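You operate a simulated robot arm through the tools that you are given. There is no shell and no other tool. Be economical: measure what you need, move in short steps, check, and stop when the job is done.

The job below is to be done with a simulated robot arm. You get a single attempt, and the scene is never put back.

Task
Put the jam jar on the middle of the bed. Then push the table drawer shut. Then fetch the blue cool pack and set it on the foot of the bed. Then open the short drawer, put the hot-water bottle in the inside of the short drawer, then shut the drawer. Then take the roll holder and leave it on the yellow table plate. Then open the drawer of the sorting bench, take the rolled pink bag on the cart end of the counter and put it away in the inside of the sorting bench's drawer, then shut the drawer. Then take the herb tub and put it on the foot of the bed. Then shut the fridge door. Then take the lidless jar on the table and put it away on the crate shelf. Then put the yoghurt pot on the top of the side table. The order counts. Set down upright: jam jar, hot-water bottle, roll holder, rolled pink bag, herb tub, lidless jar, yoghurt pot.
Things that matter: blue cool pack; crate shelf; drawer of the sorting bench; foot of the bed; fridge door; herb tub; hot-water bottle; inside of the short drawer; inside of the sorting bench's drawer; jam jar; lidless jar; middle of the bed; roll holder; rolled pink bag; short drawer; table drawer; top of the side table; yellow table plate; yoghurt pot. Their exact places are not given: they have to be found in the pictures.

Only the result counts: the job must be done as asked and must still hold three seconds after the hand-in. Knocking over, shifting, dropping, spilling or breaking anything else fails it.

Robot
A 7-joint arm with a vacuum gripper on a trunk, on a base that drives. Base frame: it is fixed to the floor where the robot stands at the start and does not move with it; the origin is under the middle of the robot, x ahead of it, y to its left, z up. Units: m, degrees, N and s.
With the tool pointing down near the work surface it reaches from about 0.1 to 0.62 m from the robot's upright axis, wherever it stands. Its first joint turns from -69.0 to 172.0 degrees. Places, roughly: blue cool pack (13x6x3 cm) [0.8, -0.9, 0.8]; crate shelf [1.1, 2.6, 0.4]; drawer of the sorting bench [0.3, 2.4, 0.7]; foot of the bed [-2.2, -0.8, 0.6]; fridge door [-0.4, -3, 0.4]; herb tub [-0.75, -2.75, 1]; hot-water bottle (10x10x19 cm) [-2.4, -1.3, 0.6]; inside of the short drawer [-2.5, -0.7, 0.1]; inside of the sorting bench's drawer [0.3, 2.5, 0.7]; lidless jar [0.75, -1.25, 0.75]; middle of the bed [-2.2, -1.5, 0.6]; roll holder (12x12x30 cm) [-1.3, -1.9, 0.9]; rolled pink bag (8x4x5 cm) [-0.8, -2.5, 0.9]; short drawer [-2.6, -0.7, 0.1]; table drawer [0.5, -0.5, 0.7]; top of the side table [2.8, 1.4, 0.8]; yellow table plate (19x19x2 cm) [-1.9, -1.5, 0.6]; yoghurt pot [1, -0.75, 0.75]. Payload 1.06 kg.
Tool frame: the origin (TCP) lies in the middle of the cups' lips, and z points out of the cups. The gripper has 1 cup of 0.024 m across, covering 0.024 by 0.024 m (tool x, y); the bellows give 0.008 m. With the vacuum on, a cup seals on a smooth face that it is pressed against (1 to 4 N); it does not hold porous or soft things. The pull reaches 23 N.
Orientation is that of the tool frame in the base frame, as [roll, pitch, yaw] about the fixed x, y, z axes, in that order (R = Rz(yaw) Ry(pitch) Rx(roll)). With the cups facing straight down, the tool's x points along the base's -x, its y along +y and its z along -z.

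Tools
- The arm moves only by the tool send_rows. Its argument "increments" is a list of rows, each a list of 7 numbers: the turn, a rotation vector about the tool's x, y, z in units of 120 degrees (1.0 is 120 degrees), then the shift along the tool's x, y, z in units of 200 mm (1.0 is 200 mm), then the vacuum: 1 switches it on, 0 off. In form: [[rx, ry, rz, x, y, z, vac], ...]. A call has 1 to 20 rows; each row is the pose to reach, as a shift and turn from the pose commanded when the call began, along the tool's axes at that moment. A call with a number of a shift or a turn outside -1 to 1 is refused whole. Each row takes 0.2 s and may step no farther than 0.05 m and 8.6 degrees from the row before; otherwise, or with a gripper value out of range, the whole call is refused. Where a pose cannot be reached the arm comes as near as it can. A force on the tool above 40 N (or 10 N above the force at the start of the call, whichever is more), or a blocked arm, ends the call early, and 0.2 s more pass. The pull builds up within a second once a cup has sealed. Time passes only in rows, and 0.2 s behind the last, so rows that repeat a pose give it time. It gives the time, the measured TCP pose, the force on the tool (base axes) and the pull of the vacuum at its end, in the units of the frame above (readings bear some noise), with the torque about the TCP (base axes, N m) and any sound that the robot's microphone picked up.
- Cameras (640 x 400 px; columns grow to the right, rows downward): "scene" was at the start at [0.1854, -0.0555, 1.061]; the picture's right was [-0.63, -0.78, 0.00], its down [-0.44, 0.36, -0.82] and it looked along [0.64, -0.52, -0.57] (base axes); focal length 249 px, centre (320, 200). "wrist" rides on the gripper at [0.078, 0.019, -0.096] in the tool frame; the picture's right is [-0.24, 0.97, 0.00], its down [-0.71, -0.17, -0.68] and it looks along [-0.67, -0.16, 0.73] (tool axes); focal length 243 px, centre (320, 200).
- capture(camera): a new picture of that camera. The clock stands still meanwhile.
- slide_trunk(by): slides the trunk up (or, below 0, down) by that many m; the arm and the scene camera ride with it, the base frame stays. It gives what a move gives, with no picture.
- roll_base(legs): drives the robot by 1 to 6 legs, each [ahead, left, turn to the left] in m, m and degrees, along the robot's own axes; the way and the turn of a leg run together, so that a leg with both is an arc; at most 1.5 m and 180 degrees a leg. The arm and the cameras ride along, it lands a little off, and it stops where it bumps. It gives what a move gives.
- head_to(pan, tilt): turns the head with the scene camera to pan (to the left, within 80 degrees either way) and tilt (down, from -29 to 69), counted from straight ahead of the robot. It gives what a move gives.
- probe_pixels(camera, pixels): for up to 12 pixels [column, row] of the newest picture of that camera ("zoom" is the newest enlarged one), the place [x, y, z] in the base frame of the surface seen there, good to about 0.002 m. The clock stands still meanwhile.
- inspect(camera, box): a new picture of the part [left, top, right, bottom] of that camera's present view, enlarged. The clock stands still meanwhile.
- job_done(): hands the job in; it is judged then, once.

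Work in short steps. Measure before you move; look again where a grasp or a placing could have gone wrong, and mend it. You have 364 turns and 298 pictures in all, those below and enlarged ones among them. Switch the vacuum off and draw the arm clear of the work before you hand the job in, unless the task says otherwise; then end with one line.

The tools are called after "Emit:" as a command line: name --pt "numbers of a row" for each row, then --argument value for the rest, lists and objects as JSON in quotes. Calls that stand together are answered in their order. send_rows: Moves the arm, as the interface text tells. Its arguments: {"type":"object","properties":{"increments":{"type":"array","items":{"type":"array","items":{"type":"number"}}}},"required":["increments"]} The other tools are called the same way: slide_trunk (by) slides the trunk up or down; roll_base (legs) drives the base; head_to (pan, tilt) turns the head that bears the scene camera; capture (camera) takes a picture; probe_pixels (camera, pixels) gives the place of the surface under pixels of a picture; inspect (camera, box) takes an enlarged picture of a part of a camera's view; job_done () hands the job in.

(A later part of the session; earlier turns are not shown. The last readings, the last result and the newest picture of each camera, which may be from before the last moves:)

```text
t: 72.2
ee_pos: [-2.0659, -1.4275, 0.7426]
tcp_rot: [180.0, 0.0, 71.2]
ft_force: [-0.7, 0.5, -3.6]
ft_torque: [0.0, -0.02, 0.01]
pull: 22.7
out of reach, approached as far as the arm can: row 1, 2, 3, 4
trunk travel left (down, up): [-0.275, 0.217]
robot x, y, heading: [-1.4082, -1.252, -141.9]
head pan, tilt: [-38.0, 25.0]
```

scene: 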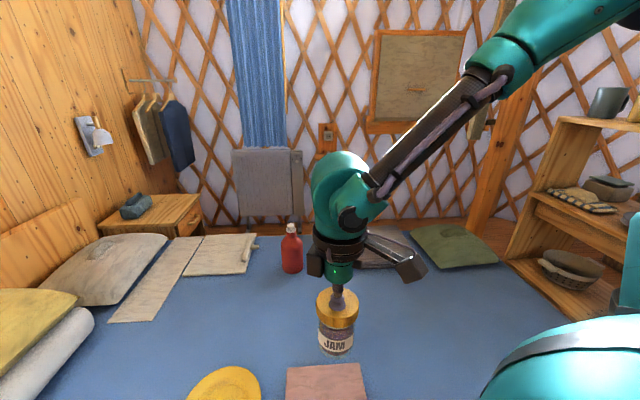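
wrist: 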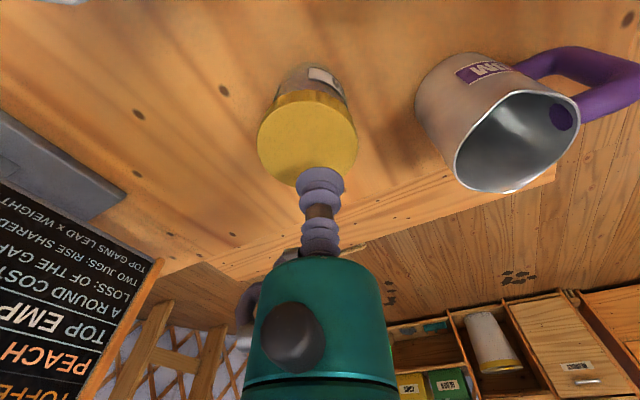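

Limit r≈0.68. I creep the base another ~0.03 m toward the bed.

Emit:
roll_base --legs '[[0.03, -0.024, 0]]'

Emit:
capture --camera "scene"

```text
t: 73.0
ee_pos: [-2.1045, -1.4273, 0.7424]
tcp_rot: [179.9, 0.0, 71.3]
ft_force: [-0.2, 0.3, -3.4]
ft_torque: [-0.01, -0.03, 0.03]
pull: 22.7
trunk travel left (down, up): [-0.275, 0.217]
robot x, y, heading: [-1.4418, -1.2484, -142.1]
head pan, tilt: [-38.0, 25.0]
```

```text
271 pictures are left
```

scene: 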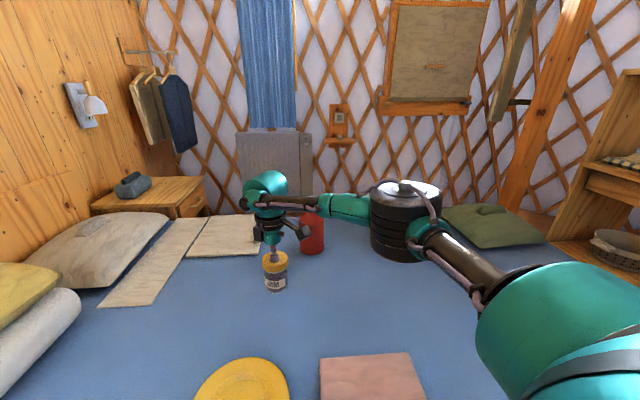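

It moved freely; one more small creep.

Emit:
roll_base --legs '[[0.03, -0.024, 0]]'

```text
t: 74.0
ee_pos: [-2.1229, -1.428, 0.74]
tcp_rot: [180.0, 0.0, 71.3]
ft_force: [-0.2, -0.7, -2.8]
ft_torque: [-0.03, -0.08, -0.03]
pull: 23.1
trunk travel left (down, up): [-0.275, 0.217]
robot x, y, heading: [-1.462, -1.2529, -141.7]
head pan, tilt: [-38.0, 25.0]
stopped in leg 1: the robot was blocked; the commanded pose is now the measured one
```

Blocked at x=-1.462; TCP at (-2.123,-1.428). I lower the jar: contact expected at TCP z≈0.637.

Emit:
send_rows --pt "0 0 0 0 0 0.2 1" --pt "0 0 0 0 0 0.38 1" --pt "0 0 0 0 0 0.45 1" --pt "0 0 0 0 0 0.48 1" --pt "0 0 0 0 0 0.48 1"

```text
t: 75.2
ee_pos: [-2.1142, -1.414, 0.6543]
tcp_rot: [180.0, 0.1, 71.4]
ft_force: [-0.3, -0.8, -3.2]
ft_torque: [-0.03, -0.04, 0.02]
pull: 23.2
out of reach, approached as far as the arm can: row 1, 2, 3, 4, 5
trunk travel left (down, up): [-0.275, 0.217]
robot x, y, heading: [-1.4639, -1.2496, -141.9]
head pan, tilt: [-38.0, 25.0]
```

Still 0.017 m to go and at the reach edge; I back off 15 mm and lower to contact.

Emit:
send_rows --pt "0 0 0 0.04 0.065 0 1" --pt "0 0 0 0.04 0.065 0.05 1" --pt "0 0 0 0.04 0.065 0.08 1" --pt "0 0 0 0.04 0.065 0.095 1" --pt "0 0 0 0.04 0.065 0.095 1"

```text
t: 76.4
ee_pos: [-2.0988, -1.4121, 0.6383]
tcp_rot: [179.9, 0.3, 71.3]
ft_force: [6.8, 0.8, 17.2]
ft_torque: [0.01, 0.03, -0.01]
pull: 23.0
trunk travel left (down, up): [-0.275, 0.217]
robot x, y, heading: [-1.4619, -1.2524, -142.3]
head pan, tilt: [-38.0, 25.0]
```

The jar stands (17 N contact). I release, wait, and lift straight up.

Emit:
send_rows --pt "0 0 0 0 0 -0.02 0" --pt "0 0 0 0 0 -0.02 0" --pt "0 0 0 0 0 -0.02 0" --pt "0 0 0 0 0 -0.02 0" --pt "0 0 0 0 0 -0.05 0" --pt "0 0 0 0 0 -0.15 0" --pt "0 0 0 0 0 -0.35 0" --pt "0 0 0 0.1 0.15 -0.5 0" --pt "0 0 0 0.2 0.3 -0.65 0" --pt "0 0 0 0.3 0.45 -0.8 0"

Emit:
capture --camera "scene"

```text
t: 78.6
ee_pos: [-1.9936, -1.3828, 0.7968]
tcp_rot: [179.9, 0.0, 71.4]
ft_force: [-0.4, -0.1, 0.3]
ft_torque: [-0.03, 0.01, 0.05]
pull: 0.0
trunk travel left (down, up): [-0.275, 0.217]
robot x, y, heading: [-1.4625, -1.2535, -141.8]
head pan, tilt: [-38.0, 25.0]
```

```text
270 pictures are left
```

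scene: 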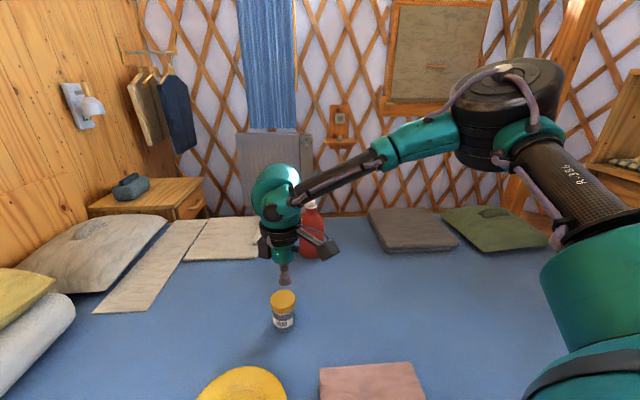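

The jar stands upright on the bed's middle. Next, the table drawer: I raise and pull in the arm, then back away from the bed.

Emit:
send_rows --pt "0 0 0 0.06 0.2 -0.1 0" --pt "0 0 0 0.12 0.38 -0.2 0" --pt "0 0 0 0.15 0.55 -0.35 0" --pt "0 0 0 0.2 0.65 -0.5 0" --pt "0 0 0 0.2 0.65 -0.5 0"

Emit:
roll_base --legs '[[-0.79, 0.61, 0]]'

```text
t: 79.8
ee_pos: [-1.8598, -1.3867, 0.8961]
tcp_rot: [-180.0, -0.1, 71.3]
ft_force: [-0.6, -0.5, -1.0]
ft_torque: [0.01, 0.03, -0.01]
pull: 0.1
trunk travel left (down, up): [-0.275, 0.217]
robot x, y, heading: [-1.4653, -1.2507, -142.0]
head pan, tilt: [-38.0, 25.0]
```

```text
t: 85.0
ee_pos: [-0.8677, -1.3943, 0.8963]
tcp_rot: [179.9, 0.0, 71.3]
ft_force: [0.6, 0.0, 0.5]
ft_torque: [-0.03, 0.02, -0.01]
pull: 0.0
trunk travel left (down, up): [-0.275, 0.217]
robot x, y, heading: [-0.4693, -1.2615, -141.6]
head pan, tilt: [-38.0, 25.0]
```

I turn to face the table and drive to in front of the drawer, staying back.

Emit:
roll_base --legs '[[0, 0, 142], [0.2, 0.72, 0]]'

Emit:
head_to --pan -5 --tilt 35

Emit:
capture --camera "scene"

```text
t: 94.8
ee_pos: [0.1489, -0.702, 0.8965]
tcp_rot: [180.0, 0.1, -149.0]
ft_force: [-1.0, -0.8, 0.4]
ft_torque: [-0.02, -0.02, 0.05]
pull: 0.1
trunk travel left (down, up): [-0.275, 0.217]
robot x, y, heading: [-0.2405, -0.5443, -2.5]
head pan, tilt: [-38.0, 25.0]
```

```text
t: 95.8
ee_pos: [0.1494, -0.701, 0.8972]
tcp_rot: [179.9, 0.0, -149.0]
ft_force: [-0.5, -0.1, -0.2]
ft_torque: [0.02, 0.0, 0.0]
pull: 0.0
trunk travel left (down, up): [-0.275, 0.217]
robot x, y, heading: [-0.2398, -0.5437, -2.4]
head pan, tilt: [-5.0, 35.0]
```

```text
269 pictures are left
```

scene: 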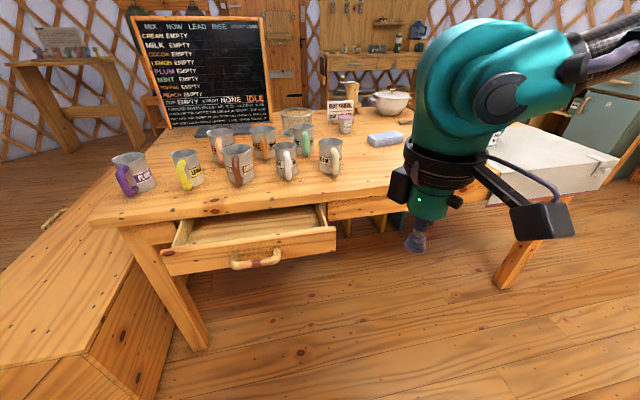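

Emit:
inspect --camera "scene" --box '[140, 180, 400, 300]'

Emit:
probe_pixels --camera "scene" --pixels '[[167, 262], [333, 238], [250, 240], [200, 262], [310, 246], [255, 263], [235, 267], [277, 253], [180, 235], [328, 210], [360, 205], [150, 230]]'

```text
2.46 times, centred on (270, 240) of scene
```

zoom: 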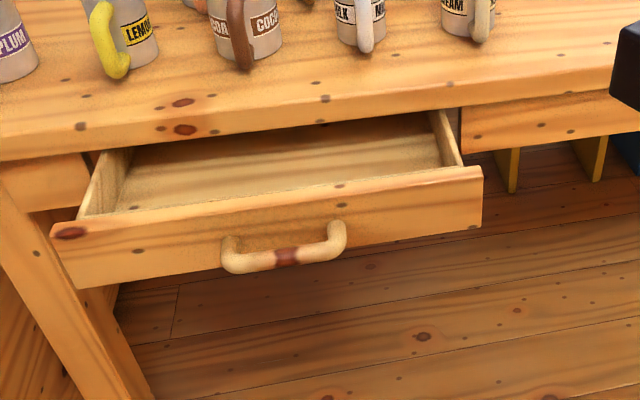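

```text
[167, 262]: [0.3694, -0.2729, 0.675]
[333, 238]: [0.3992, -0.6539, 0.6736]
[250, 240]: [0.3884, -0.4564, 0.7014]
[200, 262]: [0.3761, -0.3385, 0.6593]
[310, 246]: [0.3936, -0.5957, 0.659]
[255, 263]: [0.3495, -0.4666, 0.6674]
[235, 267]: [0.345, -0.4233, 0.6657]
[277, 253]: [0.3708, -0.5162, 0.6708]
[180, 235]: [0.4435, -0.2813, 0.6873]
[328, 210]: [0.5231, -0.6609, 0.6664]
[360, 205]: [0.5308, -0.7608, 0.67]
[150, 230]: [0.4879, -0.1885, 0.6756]
```

Drawer front faces -x, tilted 4.3° (table's front line). It must go in about 0.12 m; I'll push on the panel right of the handle at (y≈-0.575, z≈0.665) with the tool horizontal. First I square the heading.

Emit:
roll_base --legs '[[0, 0, 6.7]]'

Emit:
send_rows --pt "0 0 0.06 -0.18 -0.04 0.05 0" --pt "0 0 0.12 -0.36 -0.08 0.1 0" --pt "0 0 0.18 -0.54 -0.12 0.15 0" --pt "0 0 0.24 -0.72 -0.16 0.2 0" --pt "0 0 0.278 -0.9 -0.19 0.25 0" --pt "0 0 0.278 -0.9 -0.19 0.25 0"

```text
t: 96.8
ee_pos: [0.1652, -0.6545, 0.8962]
tcp_rot: [179.9, -0.1, -142.3]
ft_force: [-0.1, 0.1, -0.1]
ft_torque: [-0.01, -0.01, -0.01]
pull: 0.0
trunk travel left (down, up): [-0.275, 0.217]
robot x, y, heading: [-0.2399, -0.5452, 4.2]
head pan, tilt: [-5.0, 35.0]
```

```text
t: 98.2
ee_pos: [0.2931, -0.6138, 0.8288]
tcp_rot: [180.0, 0.1, -175.9]
ft_force: [-0.4, -0.3, -0.5]
ft_torque: [-0.02, 0.01, 0.02]
pull: 0.1
out of reach, approached as far as the arm can: row 4, 5, 6
trunk travel left (down, up): [-0.275, 0.217]
robot x, y, heading: [-0.2398, -0.5471, 4.3]
head pan, tilt: [-5.0, 35.0]
```

Now I tilt the tool to point forward (tool y −90°) about the TCP.

Emit:
send_rows --pt "0 -0.07 0 0 0 0 0" --pt "0 -0.14 0 0 0 0 0" --pt "0 -0.21 0 0 0 0 0" --pt "0 -0.28 0 0 0 0 0" --pt "0 -0.35 0 0 0 0 0" --pt "0 -0.42 0 0 0 0 0" --pt "0 -0.49 0 0 0 0 0" --pt "0 -0.56 0 0 0 0 0" --pt "0 -0.63 0 0 0 0 0" --pt "0 -0.7 0 0 0 0 0" --pt "0 -0.75 0 0 0 0 0" --pt "0 -0.75 0 0 0 0 0"

Emit:
capture --camera "scene"

```text
t: 100.8
ee_pos: [0.2941, -0.6131, 0.8294]
tcp_rot: [44.5, 89.9, 48.7]
ft_force: [0.7, -0.3, 0.7]
ft_torque: [0.0, 0.01, 0.01]
pull: 0.0
trunk travel left (down, up): [-0.275, 0.217]
robot x, y, heading: [-0.2413, -0.5455, 4.3]
head pan, tilt: [-5.0, 35.0]
```

```text
267 pictures are left
```

scene: 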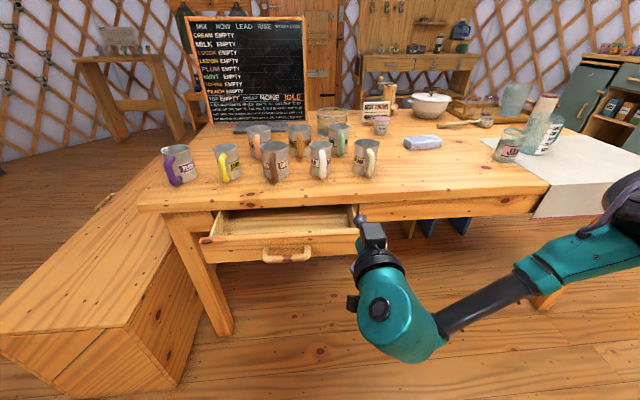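

Tool is horizontal and pointing at the drawer. I lower to z≈0.665 and shift left ~3 cm.

Emit:
send_rows --pt "0 0 0 0.2 0.04 0 0" --pt "0 0 0 0.4 0.08 0 0" --pt "0 0 0 0.6 0.12 0 0" --pt "0 0 0 0.8 0.15 0 0" --pt "0 0 0 0.825 0.15 0 0" --pt "0 0 0 0.825 0.15 0 0"

Emit:
capture --camera "scene"

```text
t: 102.2
ee_pos: [0.2906, -0.6382, 0.7239]
tcp_rot: [121.0, 89.9, 125.4]
ft_force: [-0.6, -0.7, 0.1]
ft_torque: [-0.01, -0.01, -0.04]
pull: 0.2
out of reach, approached as far as the arm can: row 2, 3, 4, 5, 6
trunk travel left (down, up): [-0.275, 0.217]
robot x, y, heading: [-0.2378, -0.5432, 4.4]
head pan, tilt: [-5.0, 35.0]
```

```text
266 pictures are left
```

scene: 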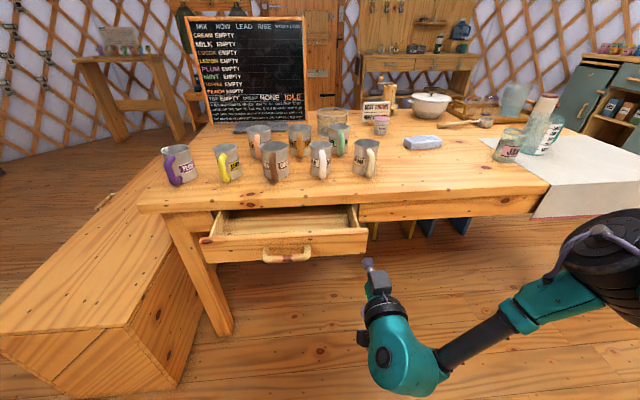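

The arm is at a limit, so I use the trunk (-0.06) and shift the base left 0.06 m.

Emit:
slide_trunk --by -0.06

Emit:
roll_base --legs '[[0, 0.07, 0]]'

```text
t: 103.2
ee_pos: [0.2939, -0.637, 0.6637]
tcp_rot: [59.9, 89.9, 64.2]
ft_force: [-0.9, 0.1, -0.9]
ft_torque: [0.03, 0.03, -0.01]
pull: 0.1
trunk travel left (down, up): [-0.215, 0.277]
robot x, y, heading: [-0.2413, -0.5452, 4.1]
head pan, tilt: [-5.0, 35.0]
```

```text
t: 104.2
ee_pos: [0.2864, -0.5685, 0.663]
tcp_rot: [95.3, 89.9, 99.5]
ft_force: [-0.2, 1.3, 0.2]
ft_torque: [0.01, 0.0, -0.02]
pull: 0.1
trunk travel left (down, up): [-0.215, 0.277]
robot x, y, heading: [-0.2472, -0.4771, 4.2]
head pan, tilt: [-5.0, 35.0]
```

TCP faces the panel at 0.105 m distance. I drive ahead 0.15 m to make contact and start pushing.

Emit:
roll_base --legs '[[0.15, 0, 0]]'

Emit:
capture --camera "scene"

```text
t: 105.5
ee_pos: [0.4352, -0.5564, 0.6644]
tcp_rot: [98.0, 89.9, 102.2]
ft_force: [-0.4, 0.2, -0.3]
ft_torque: [0.03, 0.0, -0.01]
pull: 0.0
trunk travel left (down, up): [-0.215, 0.277]
robot x, y, heading: [-0.0975, -0.4666, 4.6]
head pan, tilt: [-5.0, 35.0]
```

```text
265 pictures are left
```

scene: 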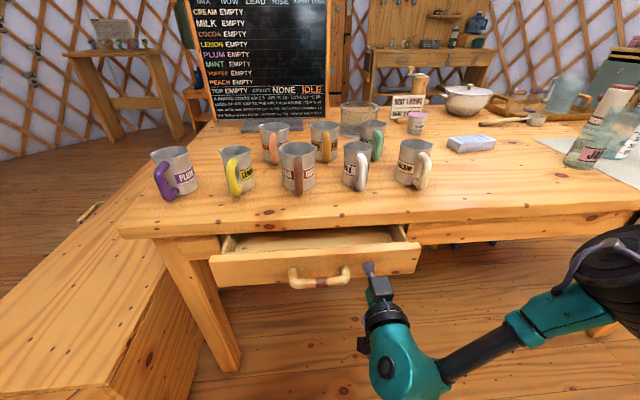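

The drawer is moving in evenly. I push the remaining ~0.075 m.

Emit:
roll_base --legs '[[0.07, 0, 0]]'

Emit:
inspect --camera "scene" --box '[140, 180, 480, 340]'

Emit:
probe_pixels --camera "zoom" --pixels '[[150, 160], [520, 130], [130, 130], [560, 100], [400, 150], [350, 40]]'

```text
t: 106.5
ee_pos: [0.5042, -0.5508, 0.6638]
tcp_rot: [100.0, 89.9, 104.4]
ft_force: [-0.9, 0.4, 0.5]
ft_torque: [-0.03, 0.0, -0.03]
pull: 0.1
trunk travel left (down, up): [-0.215, 0.277]
robot x, y, heading: [-0.03, -0.4592, 4.5]
head pan, tilt: [-5.0, 35.0]
```

```text
1.88 times, centred on (310, 260) of scene
```

zoom: 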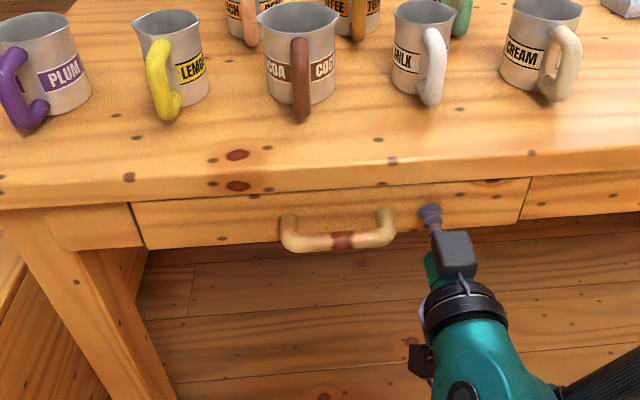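

```text
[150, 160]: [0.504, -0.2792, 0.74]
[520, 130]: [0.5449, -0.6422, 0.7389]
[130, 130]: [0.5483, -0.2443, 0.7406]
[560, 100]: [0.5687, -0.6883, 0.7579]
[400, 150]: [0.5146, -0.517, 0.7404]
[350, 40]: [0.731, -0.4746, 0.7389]
```

Nearly flush; I push gently another 2 cm to be sure it seats.

Emit:
roll_base --legs '[[0.02, 0, 0]]'

Emit:
inspect --camera "scene" --box '[140, 180, 480, 340]'

Emit:
probe_pixels --camera "zoom" --pixels '[[160, 225], [500, 205], [100, 235], [560, 200], [380, 200]]'

```text
t: 107.3
ee_pos: [0.5245, -0.5494, 0.6641]
tcp_rot: [152.9, 89.9, 157.1]
ft_force: [-7.8, -0.5, -3.0]
ft_torque: [0.0, -0.09, 0.02]
pull: 0.1
trunk travel left (down, up): [-0.215, 0.277]
robot x, y, heading: [-0.0109, -0.4586, 4.4]
head pan, tilt: [-5.0, 35.0]
```

```text
1.88 times, centred on (310, 260) of scene
```

zoom: 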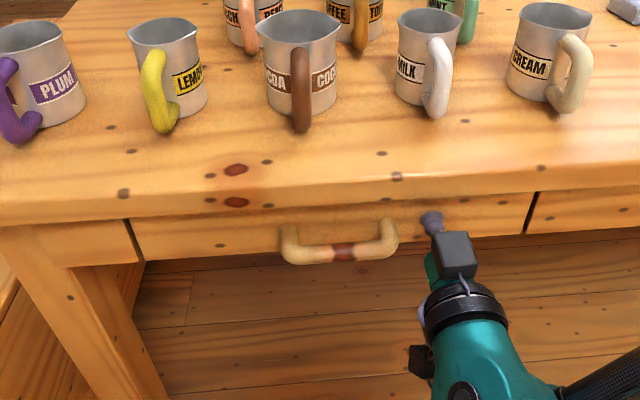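

```text
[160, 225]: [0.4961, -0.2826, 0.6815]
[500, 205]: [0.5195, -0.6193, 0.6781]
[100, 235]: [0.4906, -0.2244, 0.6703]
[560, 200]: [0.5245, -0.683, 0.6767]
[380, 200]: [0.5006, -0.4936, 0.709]
```

The drawer is shut (flush, 8 N contact). I back off and look at the blue cool pack.

Emit:
roll_base --legs '[[-0.25, 0, 0]]'

Emit:
slide_trunk --by 0.25

Emit:
send_rows --pt "0 0.07 0 0 0 0 0" --pt "0 0.14 0 0 0 0 0" --pt "0 0.21 0 0 0 0 0" --pt "0 0.28 0 0 0 0 0" --pt "0 0.35 0 0 0 0 0" --pt "0 0.42 0 0 0 0 0" --pt "0 0.49 0 0 0 0 0" --pt "0 0.56 0 0 0 0 0" --pt "0 0.63 0 0 0 0 0" --pt "0 0.7 0 0 0 0 0" --pt "0 0.75 0 0 0 0 0" --pt "0 0.75 0 0 0 0 0"

Emit:
head_to --pan -25 --tilt 35

Emit:
capture --camera "scene"

```text
t: 109.2
ee_pos: [0.2752, -0.5684, 0.6637]
tcp_rot: [160.1, 89.9, 164.3]
ft_force: [-0.5, 0.2, 0.4]
ft_torque: [0.0, 0.05, -0.02]
pull: 0.1
trunk travel left (down, up): [-0.215, 0.277]
robot x, y, heading: [-0.2588, -0.4806, 4.1]
head pan, tilt: [-5.0, 35.0]
```

```text
t: 111.7
ee_pos: [0.2847, -0.5678, 1.0935]
tcp_rot: [0.2, 69.4, 4.5]
ft_force: [0.2, -0.2, 0.1]
ft_torque: [0.0, 0.01, 0.03]
pull: 0.0
trunk travel left (down, up): [-0.465, 0.027]
robot x, y, heading: [-0.2545, -0.4734, 4.1]
head pan, tilt: [-5.0, 35.0]
```

```text
t: 114.3
ee_pos: [0.285, -0.5686, 1.095]
tcp_rot: [179.9, 20.5, -175.9]
ft_force: [0.2, 0.7, -0.1]
ft_torque: [0.03, 0.02, -0.04]
pull: 0.0
trunk travel left (down, up): [-0.465, 0.027]
robot x, y, heading: [-0.2546, -0.4743, 4.1]
head pan, tilt: [-5.0, 35.0]
```

```text
t: 115.2
ee_pos: [0.2853, -0.5678, 1.0955]
tcp_rot: [180.0, 20.6, -175.7]
ft_force: [0.8, -0.9, 0.2]
ft_torque: [-0.02, -0.02, 0.03]
pull: 0.1
trunk travel left (down, up): [-0.465, 0.027]
robot x, y, heading: [-0.2579, -0.4804, 4.4]
head pan, tilt: [-25.0, 35.0]
```

```text
262 pictures are left
```

scene: 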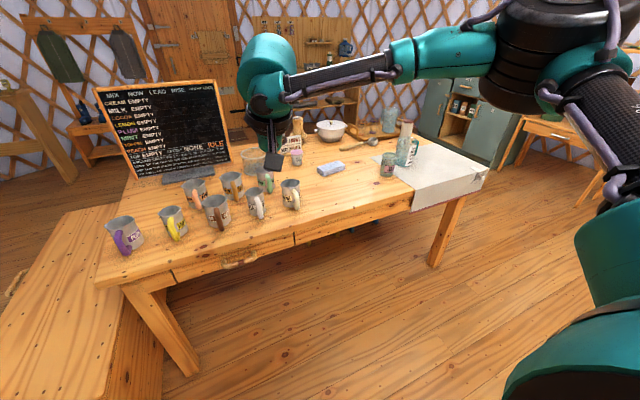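

I enlarge the table to see the cool pack and the other items on it.

Emit:
inspect --camera "scene" --box '[230, 100, 490, 220]'

Emit:
probe_pixels --camera "zoom" --pixels '[[247, 165], [222, 172], [272, 160], [245, 157], [252, 173], [395, 145], [385, 178], [398, 160], [440, 120], [165, 125], [160, 150], [290, 230]]'

```text
2.46 times, centred on (360, 160) of scene
```

zoom: 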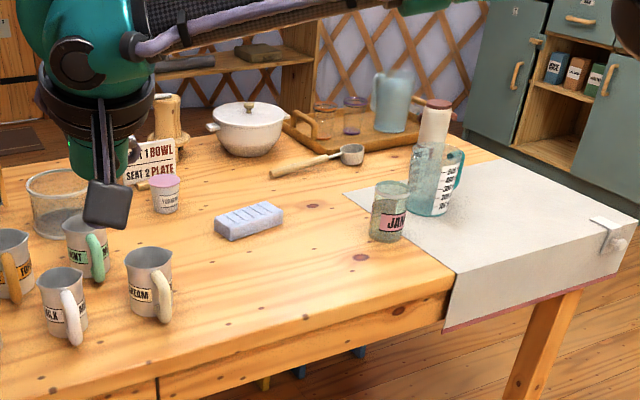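

```text
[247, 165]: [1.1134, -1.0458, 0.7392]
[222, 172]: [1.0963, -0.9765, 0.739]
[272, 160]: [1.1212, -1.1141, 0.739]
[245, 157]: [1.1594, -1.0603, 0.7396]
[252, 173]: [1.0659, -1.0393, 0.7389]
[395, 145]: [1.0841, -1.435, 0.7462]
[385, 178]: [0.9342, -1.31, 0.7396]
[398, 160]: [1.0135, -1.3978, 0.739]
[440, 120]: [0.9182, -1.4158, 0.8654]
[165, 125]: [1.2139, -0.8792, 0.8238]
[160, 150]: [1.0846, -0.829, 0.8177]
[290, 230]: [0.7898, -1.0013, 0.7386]
```

Emit:
probe_pixels --camera "zoom" --pixels '[[249, 213], [225, 218], [278, 206], [240, 208], [252, 220], [265, 210], [390, 190], [390, 215], [165, 182], [165, 200], [390, 238], [230, 235]]'

```text
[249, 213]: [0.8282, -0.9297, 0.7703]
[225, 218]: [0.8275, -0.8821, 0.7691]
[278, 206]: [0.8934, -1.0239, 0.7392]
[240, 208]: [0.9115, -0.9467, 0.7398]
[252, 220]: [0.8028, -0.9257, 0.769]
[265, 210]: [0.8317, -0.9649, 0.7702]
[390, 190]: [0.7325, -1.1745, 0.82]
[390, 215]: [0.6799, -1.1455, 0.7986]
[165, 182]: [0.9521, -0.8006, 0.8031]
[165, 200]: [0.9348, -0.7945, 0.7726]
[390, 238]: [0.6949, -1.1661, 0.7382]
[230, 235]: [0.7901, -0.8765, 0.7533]
```

The pack's top centre is about (0.826,-0.925,0.770). I drive to about (0.22,-0.9) and turn 38° left so it lies in the arm's good zone.

Emit:
roll_base --legs '[[0.1, -0.45, 0], [0.33, 0, 0], [0, 0, 38]]'

Emit:
send_rows --pt "0 0.06 0 0 0 0 0" --pt "0 0.12 0 0 0 0 0" --pt "0 0.172 0 0 0 0 0" --pt "0 0.172 0 0 0 0 0"

Emit:
head_to --pan -40 --tilt 40

Emit:
capture --camera "scene"

```text
t: 121.5
ee_pos: [0.6852, -0.6252, 1.0945]
tcp_rot: [179.9, 20.6, -137.0]
ft_force: [0.6, -0.1, 0.0]
ft_torque: [0.01, 0.0, 0.03]
pull: 0.1
trunk travel left (down, up): [-0.465, 0.027]
robot x, y, heading: [0.2116, -0.8971, 42.8]
head pan, tilt: [-25.0, 35.0]
```

```text
t: 122.5
ee_pos: [0.6909, -0.6626, 1.0968]
tcp_rot: [180.0, 0.9, -137.2]
ft_force: [0.7, -0.1, -0.5]
ft_torque: [0.01, -0.04, 0.0]
pull: 0.0
out of reach, approached as far as the arm can: row 2, 3, 4
trunk travel left (down, up): [-0.465, 0.027]
robot x, y, heading: [0.2065, -0.8977, 42.9]
head pan, tilt: [-25.0, 35.0]
```

```text
t: 123.3
ee_pos: [0.6894, -0.6604, 1.0972]
tcp_rot: [179.9, 1.0, -137.1]
ft_force: [0.2, -0.3, 1.2]
ft_torque: [0.01, 0.01, 0.03]
pull: 0.1
trunk travel left (down, up): [-0.465, 0.027]
robot x, y, heading: [0.2062, -0.8979, 42.8]
head pan, tilt: [-40.0, 40.0]
```

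```text
260 pictures are left
```

scene: 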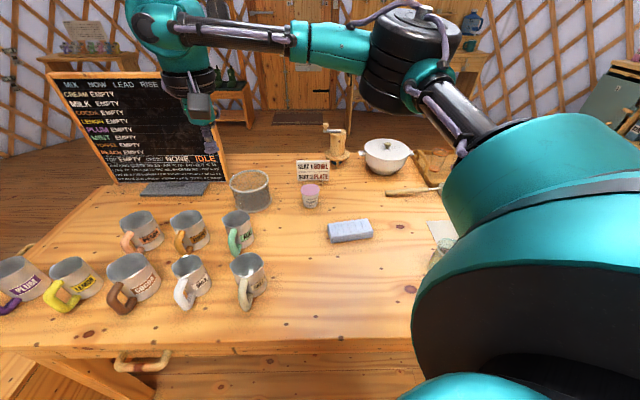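

Emit:
inspect --camera "scene" --box '[310, 205, 390, 255]'

Emit:
probe_pixels --camera "scene" --pixels '[[330, 228], [369, 223], [350, 227], [348, 220], [352, 234]]'

```text
8.00 times, centred on (350, 230) of scene
```

zoom: 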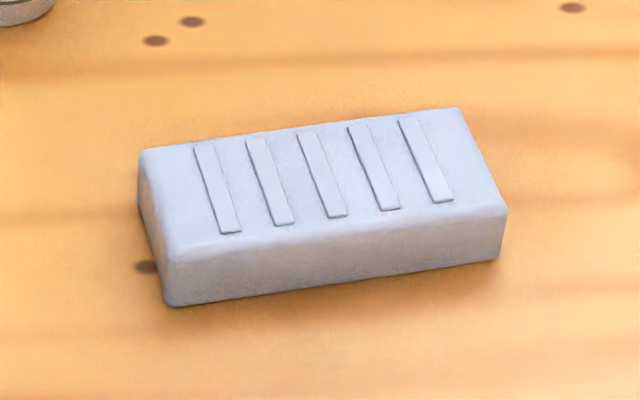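

```text
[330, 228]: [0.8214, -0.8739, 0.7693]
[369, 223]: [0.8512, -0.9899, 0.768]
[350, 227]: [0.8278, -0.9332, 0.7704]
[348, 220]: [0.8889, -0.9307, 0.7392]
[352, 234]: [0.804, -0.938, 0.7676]
```

Emit:
probe_pixels --camera "zoom" --pixels '[[322, 178], [345, 175], [295, 180], [160, 160], [455, 120], [185, 245], [490, 205]]'

```text
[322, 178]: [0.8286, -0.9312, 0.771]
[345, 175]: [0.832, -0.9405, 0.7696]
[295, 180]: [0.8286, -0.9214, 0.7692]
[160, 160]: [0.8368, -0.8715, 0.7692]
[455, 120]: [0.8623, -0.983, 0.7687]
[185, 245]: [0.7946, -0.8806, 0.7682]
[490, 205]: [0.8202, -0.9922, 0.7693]
```

Top centre (0.8285,-0.932,0.77). I move there in two steps, first halfway and down.

Emit:
send_rows --pt "0 0 0 0.04 -0.14 0.14 0" --pt "0 0 0 0.08 -0.28 0.28 0" --pt "0 0 0 0.12 -0.42 0.42 0" --pt "0 0 0 0.16 -0.58 0.57 0" --pt "0 0 0 0.2 -0.74 0.72 0" --pt "0 0 0 0.2 -0.74 0.72 0"

```text
t: 124.7
ee_pos: [0.7618, -0.7999, 0.9494]
tcp_rot: [180.0, 0.0, -137.1]
ft_force: [0.4, -0.3, 0.0]
ft_torque: [0.02, -0.01, 0.01]
pull: 0.0
trunk travel left (down, up): [-0.465, 0.027]
robot x, y, heading: [0.2039, -0.893, 43.1]
head pan, tilt: [-40.0, 40.0]
```

Emit:
send_rows --pt "0 0 0 0.05 -0.18 0.1 0" --pt "0 0 0 0.1 -0.36 0.2 0" --pt "0 0 0 0.15 -0.53 0.3 0" --pt "0 0 0 0.205 -0.71 0.4 0" --pt "0 0 0 0.205 -0.71 0.6 0" --pt "0 0 0 0.205 -0.71 0.74 0" --pt "0 0 0 0.205 -0.71 0.74 0"

Emit:
capture --camera "wrist"

```text
t: 126.3
ee_pos: [0.8259, -0.9328, 0.8021]
tcp_rot: [179.9, 0.1, -137.1]
ft_force: [0.0, -0.1, -0.1]
ft_torque: [0.01, -0.02, 0.02]
pull: 0.1
trunk travel left (down, up): [-0.465, 0.027]
robot x, y, heading: [0.2085, -0.8946, 43.1]
head pan, tilt: [-40.0, 40.0]
```

```text
258 pictures are left
```

wrist: 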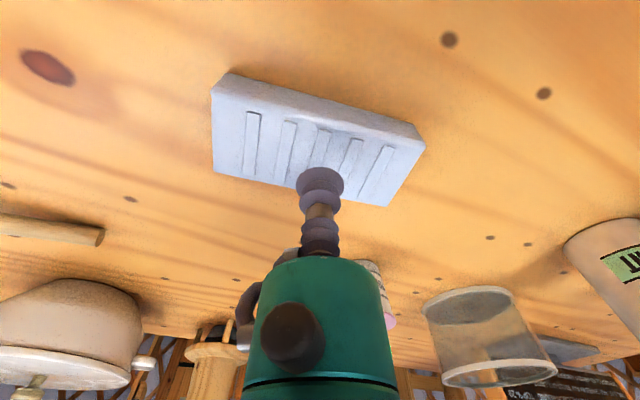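

The cup hovers above the pack's middle. I press down gently with vacuum on.

Emit:
send_rows --pt "0 0 0 0 0 0.1 1" --pt "0 0 0 0 0 0.145 1" --pt "0 0 0 0 0 0.165 1" --pt "0 0 0 0 0 0.175 1" --pt "0 0 0 0 0 0.175 1" --pt "0 0 0 0 0 0.175 1" --pt "0 0 0 0 0 0.175 1"

```text
t: 127.9
ee_pos: [0.8206, -0.9321, 0.7773]
tcp_rot: [-180.0, -0.1, -137.2]
ft_force: [-0.8, 0.7, -0.3]
ft_torque: [0.01, 0.01, 0.0]
pull: 0.2
out of reach, approached as far as the arm can: row 2, 3, 4, 5, 6, 7
trunk travel left (down, up): [-0.465, 0.027]
robot x, y, heading: [0.2066, -0.8976, 43.2]
head pan, tilt: [-40.0, 40.0]
```

Out of reach by a few mm; I raise slightly and move the base 0.05 m toward the table.

Emit:
send_rows --pt "0 0 0 0 0 -0.15 0" --pt "0 0 0 0 0 -0.15 0"

Emit:
roll_base --legs '[[0.037, -0.034, 0]]'

```text
t: 128.5
ee_pos: [0.8197, -0.9305, 0.8076]
tcp_rot: [179.9, 0.0, -137.0]
ft_force: [0.1, -0.5, 1.0]
ft_torque: [0.0, -0.01, -0.04]
pull: 0.1
trunk travel left (down, up): [-0.465, 0.027]
robot x, y, heading: [0.207, -0.8927, 43.0]
head pan, tilt: [-40.0, 40.0]
```

```text
t: 129.4
ee_pos: [0.8709, -0.9305, 0.8062]
tcp_rot: [179.9, -0.1, -137.0]
ft_force: [0.8, 1.2, -0.2]
ft_torque: [-0.01, 0.02, 0.0]
pull: 0.1
trunk travel left (down, up): [-0.465, 0.027]
robot x, y, heading: [0.2576, -0.8916, 43.0]
head pan, tilt: [-40.0, 40.0]
```

Emit:
send_rows --pt "0 0 0 0.16 0.139 0 0" --pt "0 0 0 0.16 0.139 0.12 1" --pt "0 0 0 0.16 0.139 0.165 1" --pt "0 0 0 0.16 0.139 0.185 1" --pt "0 0 0 0.16 0.139 0.195 1" --pt "0 0 0 0.16 0.139 0.195 1" --pt "0 0 0 0.16 0.139 0.195 1" --pt "0 0 0 0.16 0.139 0.195 1"

```text
t: 131.2
ee_pos: [0.8285, -0.9315, 0.7681]
tcp_rot: [-179.9, 0.0, -137.0]
ft_force: [0.7, 1.5, 11.4]
ft_torque: [-0.04, -0.04, -0.14]
pull: 23.1
trunk travel left (down, up): [-0.465, 0.027]
robot x, y, heading: [0.2535, -0.8953, 43.0]
head pan, tilt: [-40.0, 40.0]
```

Sealed. I lift 0.2 m and check the weight.

Emit:
send_rows --pt "0 0 0 0 0 -0.1 1" --pt "0 0 0 0 0.05 -0.3 1" --pt "0 0 0 0 0.1 -0.5 1" --pt "0 0 0 0 0.15 -0.7 1" --pt "0 0 0 0.1 0.3 -0.8 1" --pt "0 0 0 0.2 0.45 -0.9 1" --pt "0 0 0 0.2 0.45 -0.9 1"

```text
t: 132.8
ee_pos: [0.7404, -0.892, 0.9476]
tcp_rot: [179.9, 0.0, -137.1]
ft_force: [-0.6, -0.3, -2.3]
ft_torque: [-0.02, 0.05, 0.01]
pull: 23.1
trunk travel left (down, up): [-0.465, 0.027]
robot x, y, heading: [0.2583, -0.8948, 43.4]
head pan, tilt: [-40.0, 40.0]
```

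Pack held (2.3 N). I back out, turn around, and drive toward the bed again.

Emit:
roll_base --legs '[[-0.757, 0.214, 0], [0, 0, 175], [0.678, -0.594, 0]]'

Emit:
capture --camera "scene"

```text
t: 148.6
ee_pos: [-1.8188, -1.2103, 0.9476]
tcp_rot: [179.9, 0.0, 39.4]
ft_force: [-0.8, 0.9, -1.9]
ft_torque: [-0.04, 0.0, -0.01]
pull: 23.3
trunk travel left (down, up): [-0.465, 0.027]
robot x, y, heading: [-1.3361, -1.2381, -140.6]
head pan, tilt: [-40.0, 40.0]
```

```text
257 pictures are left
```

scene: 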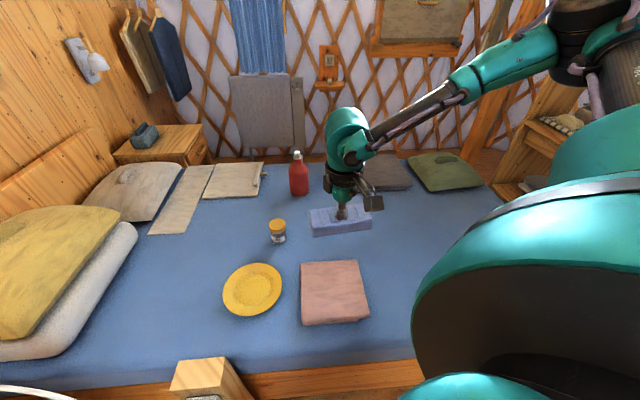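

Now shift toward the foot side: to about (-1.44,-1.0).

Emit:
roll_base --legs '[[-0.071, -0.25, 0]]'

Emit:
head_to --pan -50 --tilt 40

Emit:
capture --camera "scene"

```text
t: 150.0
ee_pos: [-1.8575, -1.1169, 0.957]
tcp_rot: [-178.5, 0.1, 39.5]
ft_force: [0.4, 0.2, -1.9]
ft_torque: [0.01, -0.01, 0.02]
pull: 22.2
trunk travel left (down, up): [-0.465, 0.027]
robot x, y, heading: [-1.3841, -1.1201, -140.4]
head pan, tilt: [-40.0, 40.0]
stopped in leg 1: the robot was blocked; the commanded pose is now the measured one
```

```text
t: 150.7
ee_pos: [-1.8595, -1.1157, 0.9564]
tcp_rot: [-178.4, -0.1, 39.5]
ft_force: [0.5, 0.5, -2.3]
ft_torque: [0.02, -0.04, 0.0]
pull: 22.9
trunk travel left (down, up): [-0.465, 0.027]
robot x, y, heading: [-1.3877, -1.1179, -140.3]
head pan, tilt: [-50.0, 40.0]
```

```text
256 pictures are left
```

scene: 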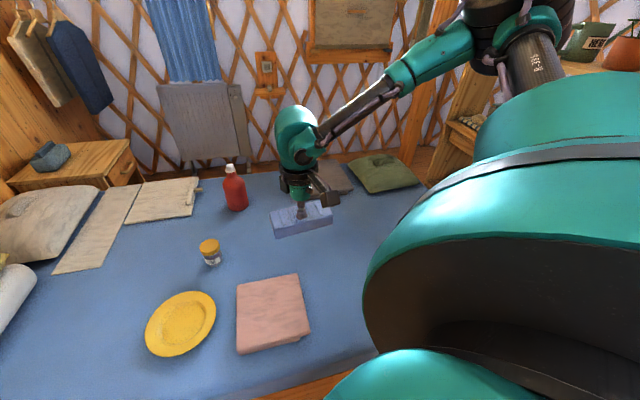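

Something blocked the arm side. I probe the elbow and shelf area to see what it touched.

Emit:
head_to --pan -80 --tilt 10

Emit:
capture --camera "scene"

Emit:
probe_pixels --camera "scene" --pixels '[[100, 100], [200, 100], [300, 100], [400, 100], [500, 100], [600, 100], [200, 200], [400, 200], [500, 200], [600, 200], [300, 20], [500, 20]]'

```text
t: 151.6
ee_pos: [-1.8593, -1.115, 0.9563]
tcp_rot: [-178.2, -0.1, 39.5]
ft_force: [-0.1, -0.5, -2.2]
ft_torque: [-0.02, -0.01, 0.0]
pull: 23.1
trunk travel left (down, up): [-0.465, 0.027]
robot x, y, heading: [-1.3846, -1.1172, -140.6]
head pan, tilt: [-80.0, 10.0]
```

```text
255 pictures are left
```

scene: 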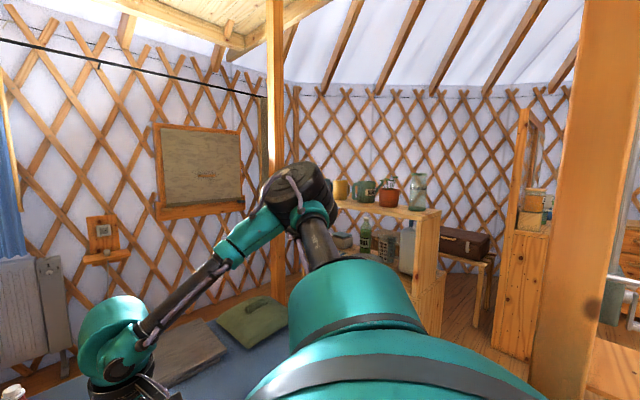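

```text
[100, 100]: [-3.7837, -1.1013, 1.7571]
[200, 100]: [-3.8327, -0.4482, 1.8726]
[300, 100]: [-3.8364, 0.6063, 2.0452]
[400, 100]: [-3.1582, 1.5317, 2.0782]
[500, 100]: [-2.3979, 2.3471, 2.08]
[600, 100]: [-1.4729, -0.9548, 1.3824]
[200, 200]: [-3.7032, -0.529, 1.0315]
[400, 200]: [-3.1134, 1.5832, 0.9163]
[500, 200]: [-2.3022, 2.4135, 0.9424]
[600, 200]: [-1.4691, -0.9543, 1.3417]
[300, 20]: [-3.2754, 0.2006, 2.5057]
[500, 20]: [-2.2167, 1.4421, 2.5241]
```

A timber is right beside the head at (-1.47,-0.955,1.36). I look at it more closely from here.

Emit:
head_to --pan -80 --tilt -20

Emit:
capture --camera "scene"

Emit:
probe_pixels --camera "scene" --pixels '[[600, 100], [600, 200], [600, 300], [560, 390], [550, 20], [630, 300]]'

```text
t: 152.6
ee_pos: [-1.8582, -1.1154, 0.957]
tcp_rot: [-178.3, 0.0, 39.5]
ft_force: [0.2, -0.1, -2.2]
ft_torque: [0.02, -0.02, 0.01]
pull: 23.2
trunk travel left (down, up): [-0.465, 0.027]
robot x, y, heading: [-1.3881, -1.1188, -140.4]
head pan, tilt: [-80.0, -20.0]
```

```text
254 pictures are left
```

scene: 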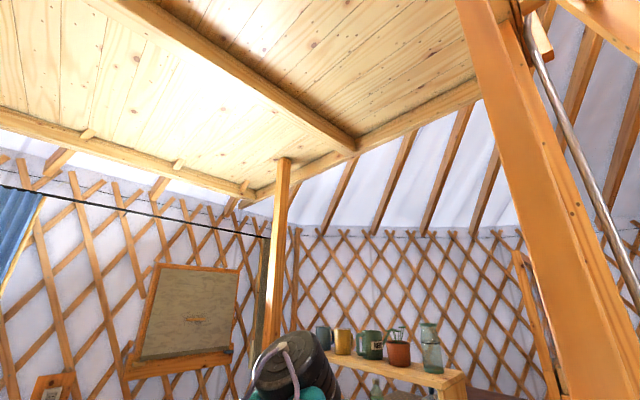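

```text
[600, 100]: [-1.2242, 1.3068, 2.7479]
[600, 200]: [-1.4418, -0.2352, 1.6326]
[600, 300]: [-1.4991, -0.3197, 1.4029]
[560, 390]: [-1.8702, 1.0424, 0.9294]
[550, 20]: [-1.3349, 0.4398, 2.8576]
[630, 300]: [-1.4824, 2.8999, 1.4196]
```

Emit:
probe_pixels --camera "scene" --pixels '[[500, 50], [520, 100], [540, 150], [555, 200], [575, 260], [590, 330], [560, 100], [480, 10]]'

Emit:
head_to --pan -80 --tilt 40

Emit:
capture --camera "scene"

```text
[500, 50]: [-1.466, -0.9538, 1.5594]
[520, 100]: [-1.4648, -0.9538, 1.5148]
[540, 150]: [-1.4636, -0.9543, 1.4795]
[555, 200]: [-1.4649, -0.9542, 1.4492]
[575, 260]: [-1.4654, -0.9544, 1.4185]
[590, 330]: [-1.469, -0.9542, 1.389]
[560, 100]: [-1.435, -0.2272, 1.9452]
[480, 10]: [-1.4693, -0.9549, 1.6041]
```

```text
t: 153.9
ee_pos: [-1.8576, -1.1155, 0.9561]
tcp_rot: [-178.3, 0.0, 39.5]
ft_force: [0.0, 0.0, -1.7]
ft_torque: [-0.03, -0.02, 0.03]
pull: 22.6
trunk travel left (down, up): [-0.465, 0.027]
robot x, y, heading: [-1.3888, -1.1145, -140.4]
head pan, tilt: [-80.0, 40.0]
```

```text
253 pictures are left
```

scene: 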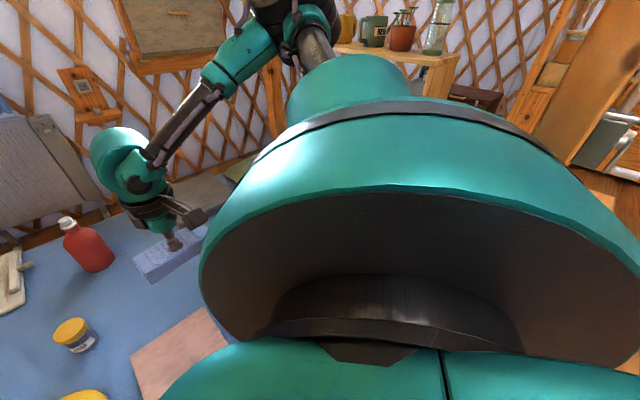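

A vertical timber hangs at (-1.465,-0.954) from about z>1.1. I lower the trunk so the robot's upper parts get below it, then retry.

Emit:
slide_trunk --by -0.19

Emit:
head_to --pan -70 --tilt -10

Emit:
capture --camera "scene"

```text
t: 156.0
ee_pos: [-1.8709, -1.0894, 0.7596]
tcp_rot: [179.9, 0.3, 39.5]
ft_force: [-0.1, -0.2, -1.8]
ft_torque: [-0.01, -0.02, -0.03]
pull: 22.7
trunk travel left (down, up): [-0.275, 0.217]
robot x, y, heading: [-1.3897, -1.1133, -140.3]
head pan, tilt: [-80.0, 40.0]
```

```text
t: 157.2
ee_pos: [-1.8702, -1.0917, 0.7599]
tcp_rot: [179.9, 0.4, 39.5]
ft_force: [0.2, -0.3, -2.8]
ft_torque: [0.01, -0.03, 0.04]
pull: 23.0
trunk travel left (down, up): [-0.275, 0.217]
robot x, y, heading: [-1.3833, -1.1128, -140.6]
head pan, tilt: [-70.0, -10.0]
```

```text
252 pictures are left
```

scene: 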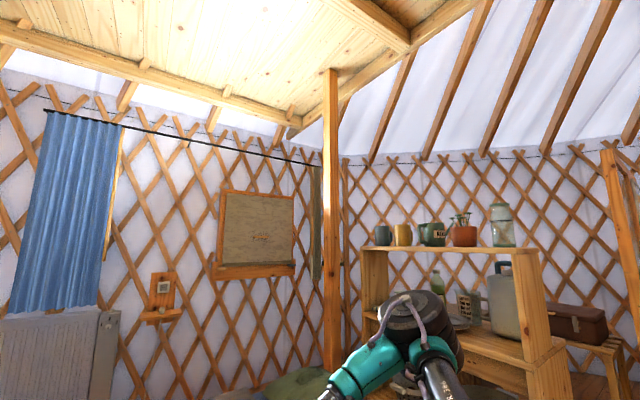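

I retry the shift toward the foot at the lowered height.

Emit:
roll_base --legs '[[-0.033, -0.141, 0]]'

```text
t: 158.5
ee_pos: [-1.9381, -0.9594, 0.7606]
tcp_rot: [179.9, 0.4, 39.6]
ft_force: [0.6, -0.2, -1.9]
ft_torque: [0.02, -0.02, 0.02]
pull: 22.9
trunk travel left (down, up): [-0.275, 0.217]
robot x, y, heading: [-1.4534, -0.9832, -140.4]
head pan, tilt: [-70.0, -10.0]
```

No block now. I extend toward (-2.12,-0.87).

Emit:
send_rows --pt "0 0 0 -0.1 -0.22 0 1" --pt "0 0 0 -0.2 -0.44 0 1" --pt "0 0 0 -0.3 -0.66 0.05 1" --pt "0 0 0 -0.41 -0.88 0.1 1" --pt "0 0 0 -0.41 -0.92 0.2 1" --pt "0 0 0 -0.41 -0.92 0.2 1"

```text
refused: row 4 steps farther than a row can; nothing moved
```

Emit:
send_rows --pt "0 0 0 -0.1 -0.22 0 1" --pt "0 0 0 -0.2 -0.44 0 1" --pt "0 0 0 -0.29 -0.65 0.05 1" --pt "0 0 0 -0.37 -0.85 0.1 1" --pt "0 0 0 -0.41 -0.92 0.2 1" --pt "0 0 0 -0.41 -0.92 0.2 1"

Emit:
head_to --pan -45 --tilt 35

Emit:
capture --camera "scene"

```text
t: 159.9
ee_pos: [-2.1199, -0.8711, 0.7218]
tcp_rot: [179.8, 0.5, 39.6]
ft_force: [0.4, 0.7, -2.6]
ft_torque: [-0.02, -0.01, 0.01]
pull: 22.9
trunk travel left (down, up): [-0.275, 0.217]
robot x, y, heading: [-1.4525, -0.9833, -140.3]
head pan, tilt: [-70.0, -10.0]
```

```text
t: 161.0
ee_pos: [-2.1186, -0.87, 0.7224]
tcp_rot: [179.9, 0.4, 39.5]
ft_force: [0.1, 0.8, -2.2]
ft_torque: [-0.01, 0.0, 0.02]
pull: 22.8
trunk travel left (down, up): [-0.275, 0.217]
robot x, y, heading: [-1.4551, -0.9834, -140.2]
head pan, tilt: [-45.0, 35.0]
```

```text
251 pictures are left
```

scene: 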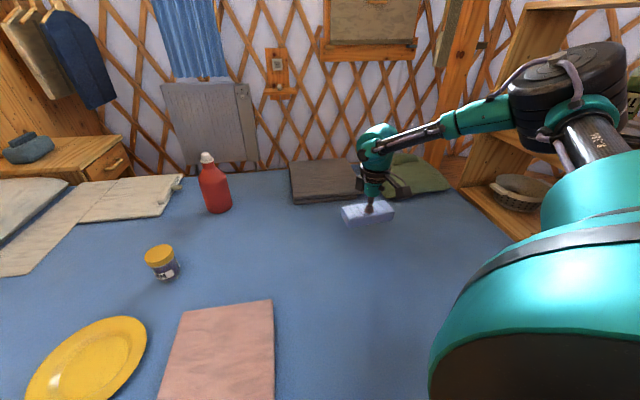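

Perfect place. I lower the pack toward contact at TCP z≈0.58.

Emit:
send_rows --pt "0 0 0 0.02 0.05 0.2 1" --pt "0 0 0 0.04 0.08 0.4 1" --pt "0 0 0 0.05 0.12 0.58 1" --pt "0 0 0 0.05 0.12 0.66 1" --pt "0 0 0 0.05 0.12 0.695 1" --pt "0 0 0 0.05 0.12 0.72 1" --pt "0 0 0 0.05 0.12 0.72 1"

```text
t: 162.6
ee_pos: [-2.0974, -0.883, 0.5783]
tcp_rot: [179.9, 0.5, 39.6]
ft_force: [0.6, 1.1, 13.6]
ft_torque: [0.03, -0.02, -0.06]
pull: 22.7
trunk travel left (down, up): [-0.275, 0.217]
robot x, y, heading: [-1.4506, -0.9849, -140.1]
head pan, tilt: [-45.0, 35.0]
```

Contact. I release and lift.

Emit:
send_rows --pt "0 0 0 0 0 -0.02 0" --pt "0 0 0 0 0 -0.02 0" --pt "0 0 0 0 0 -0.02 0" --pt "0 0 0 0 0 -0.02 0" --pt "0 0 0 0 0 -0.06 0" --pt "0 0 0 0 0 -0.2 0" --pt "0 0 0 0 0 -0.4 0" --pt "0 0 0 0.05 0.15 -0.55 0" --pt "0 0 0 0.15 0.3 -0.7 0" --pt "0 0 0 0.25 0.45 -0.85 0" --pt "0 0 0 0.3 0.6 -0.95 0" --pt "0 0 0 0.35 0.8 -1.0 0"

Emit:
capture --camera "scene"

```text
t: 165.2
ee_pos: [-1.939, -0.9604, 0.7766]
tcp_rot: [-180.0, 0.4, 39.7]
ft_force: [-0.4, -0.6, -0.3]
ft_torque: [0.03, 0.0, -0.01]
pull: 0.0
trunk travel left (down, up): [-0.275, 0.217]
robot x, y, heading: [-1.452, -0.9856, -140.2]
head pan, tilt: [-45.0, 35.0]
```

```text
250 pictures are left
```

scene: 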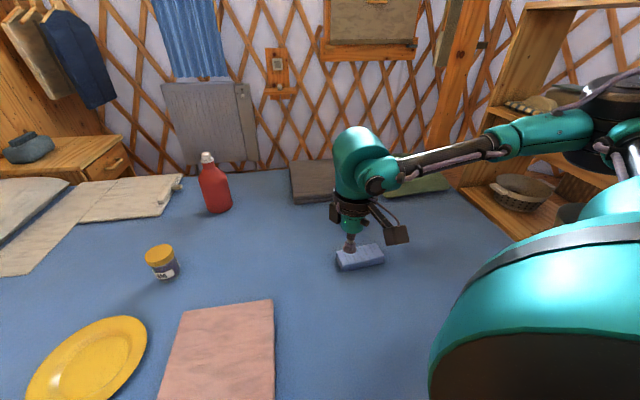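

Emit:
probe_pixels --camera "scene" --pixels '[[362, 256], [345, 262], [380, 250], [215, 190], [207, 160], [210, 210]]'

```text
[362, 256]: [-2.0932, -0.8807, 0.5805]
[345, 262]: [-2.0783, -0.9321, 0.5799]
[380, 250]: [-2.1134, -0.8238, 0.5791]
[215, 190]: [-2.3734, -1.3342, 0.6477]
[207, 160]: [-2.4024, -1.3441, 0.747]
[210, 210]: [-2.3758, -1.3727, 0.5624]
```

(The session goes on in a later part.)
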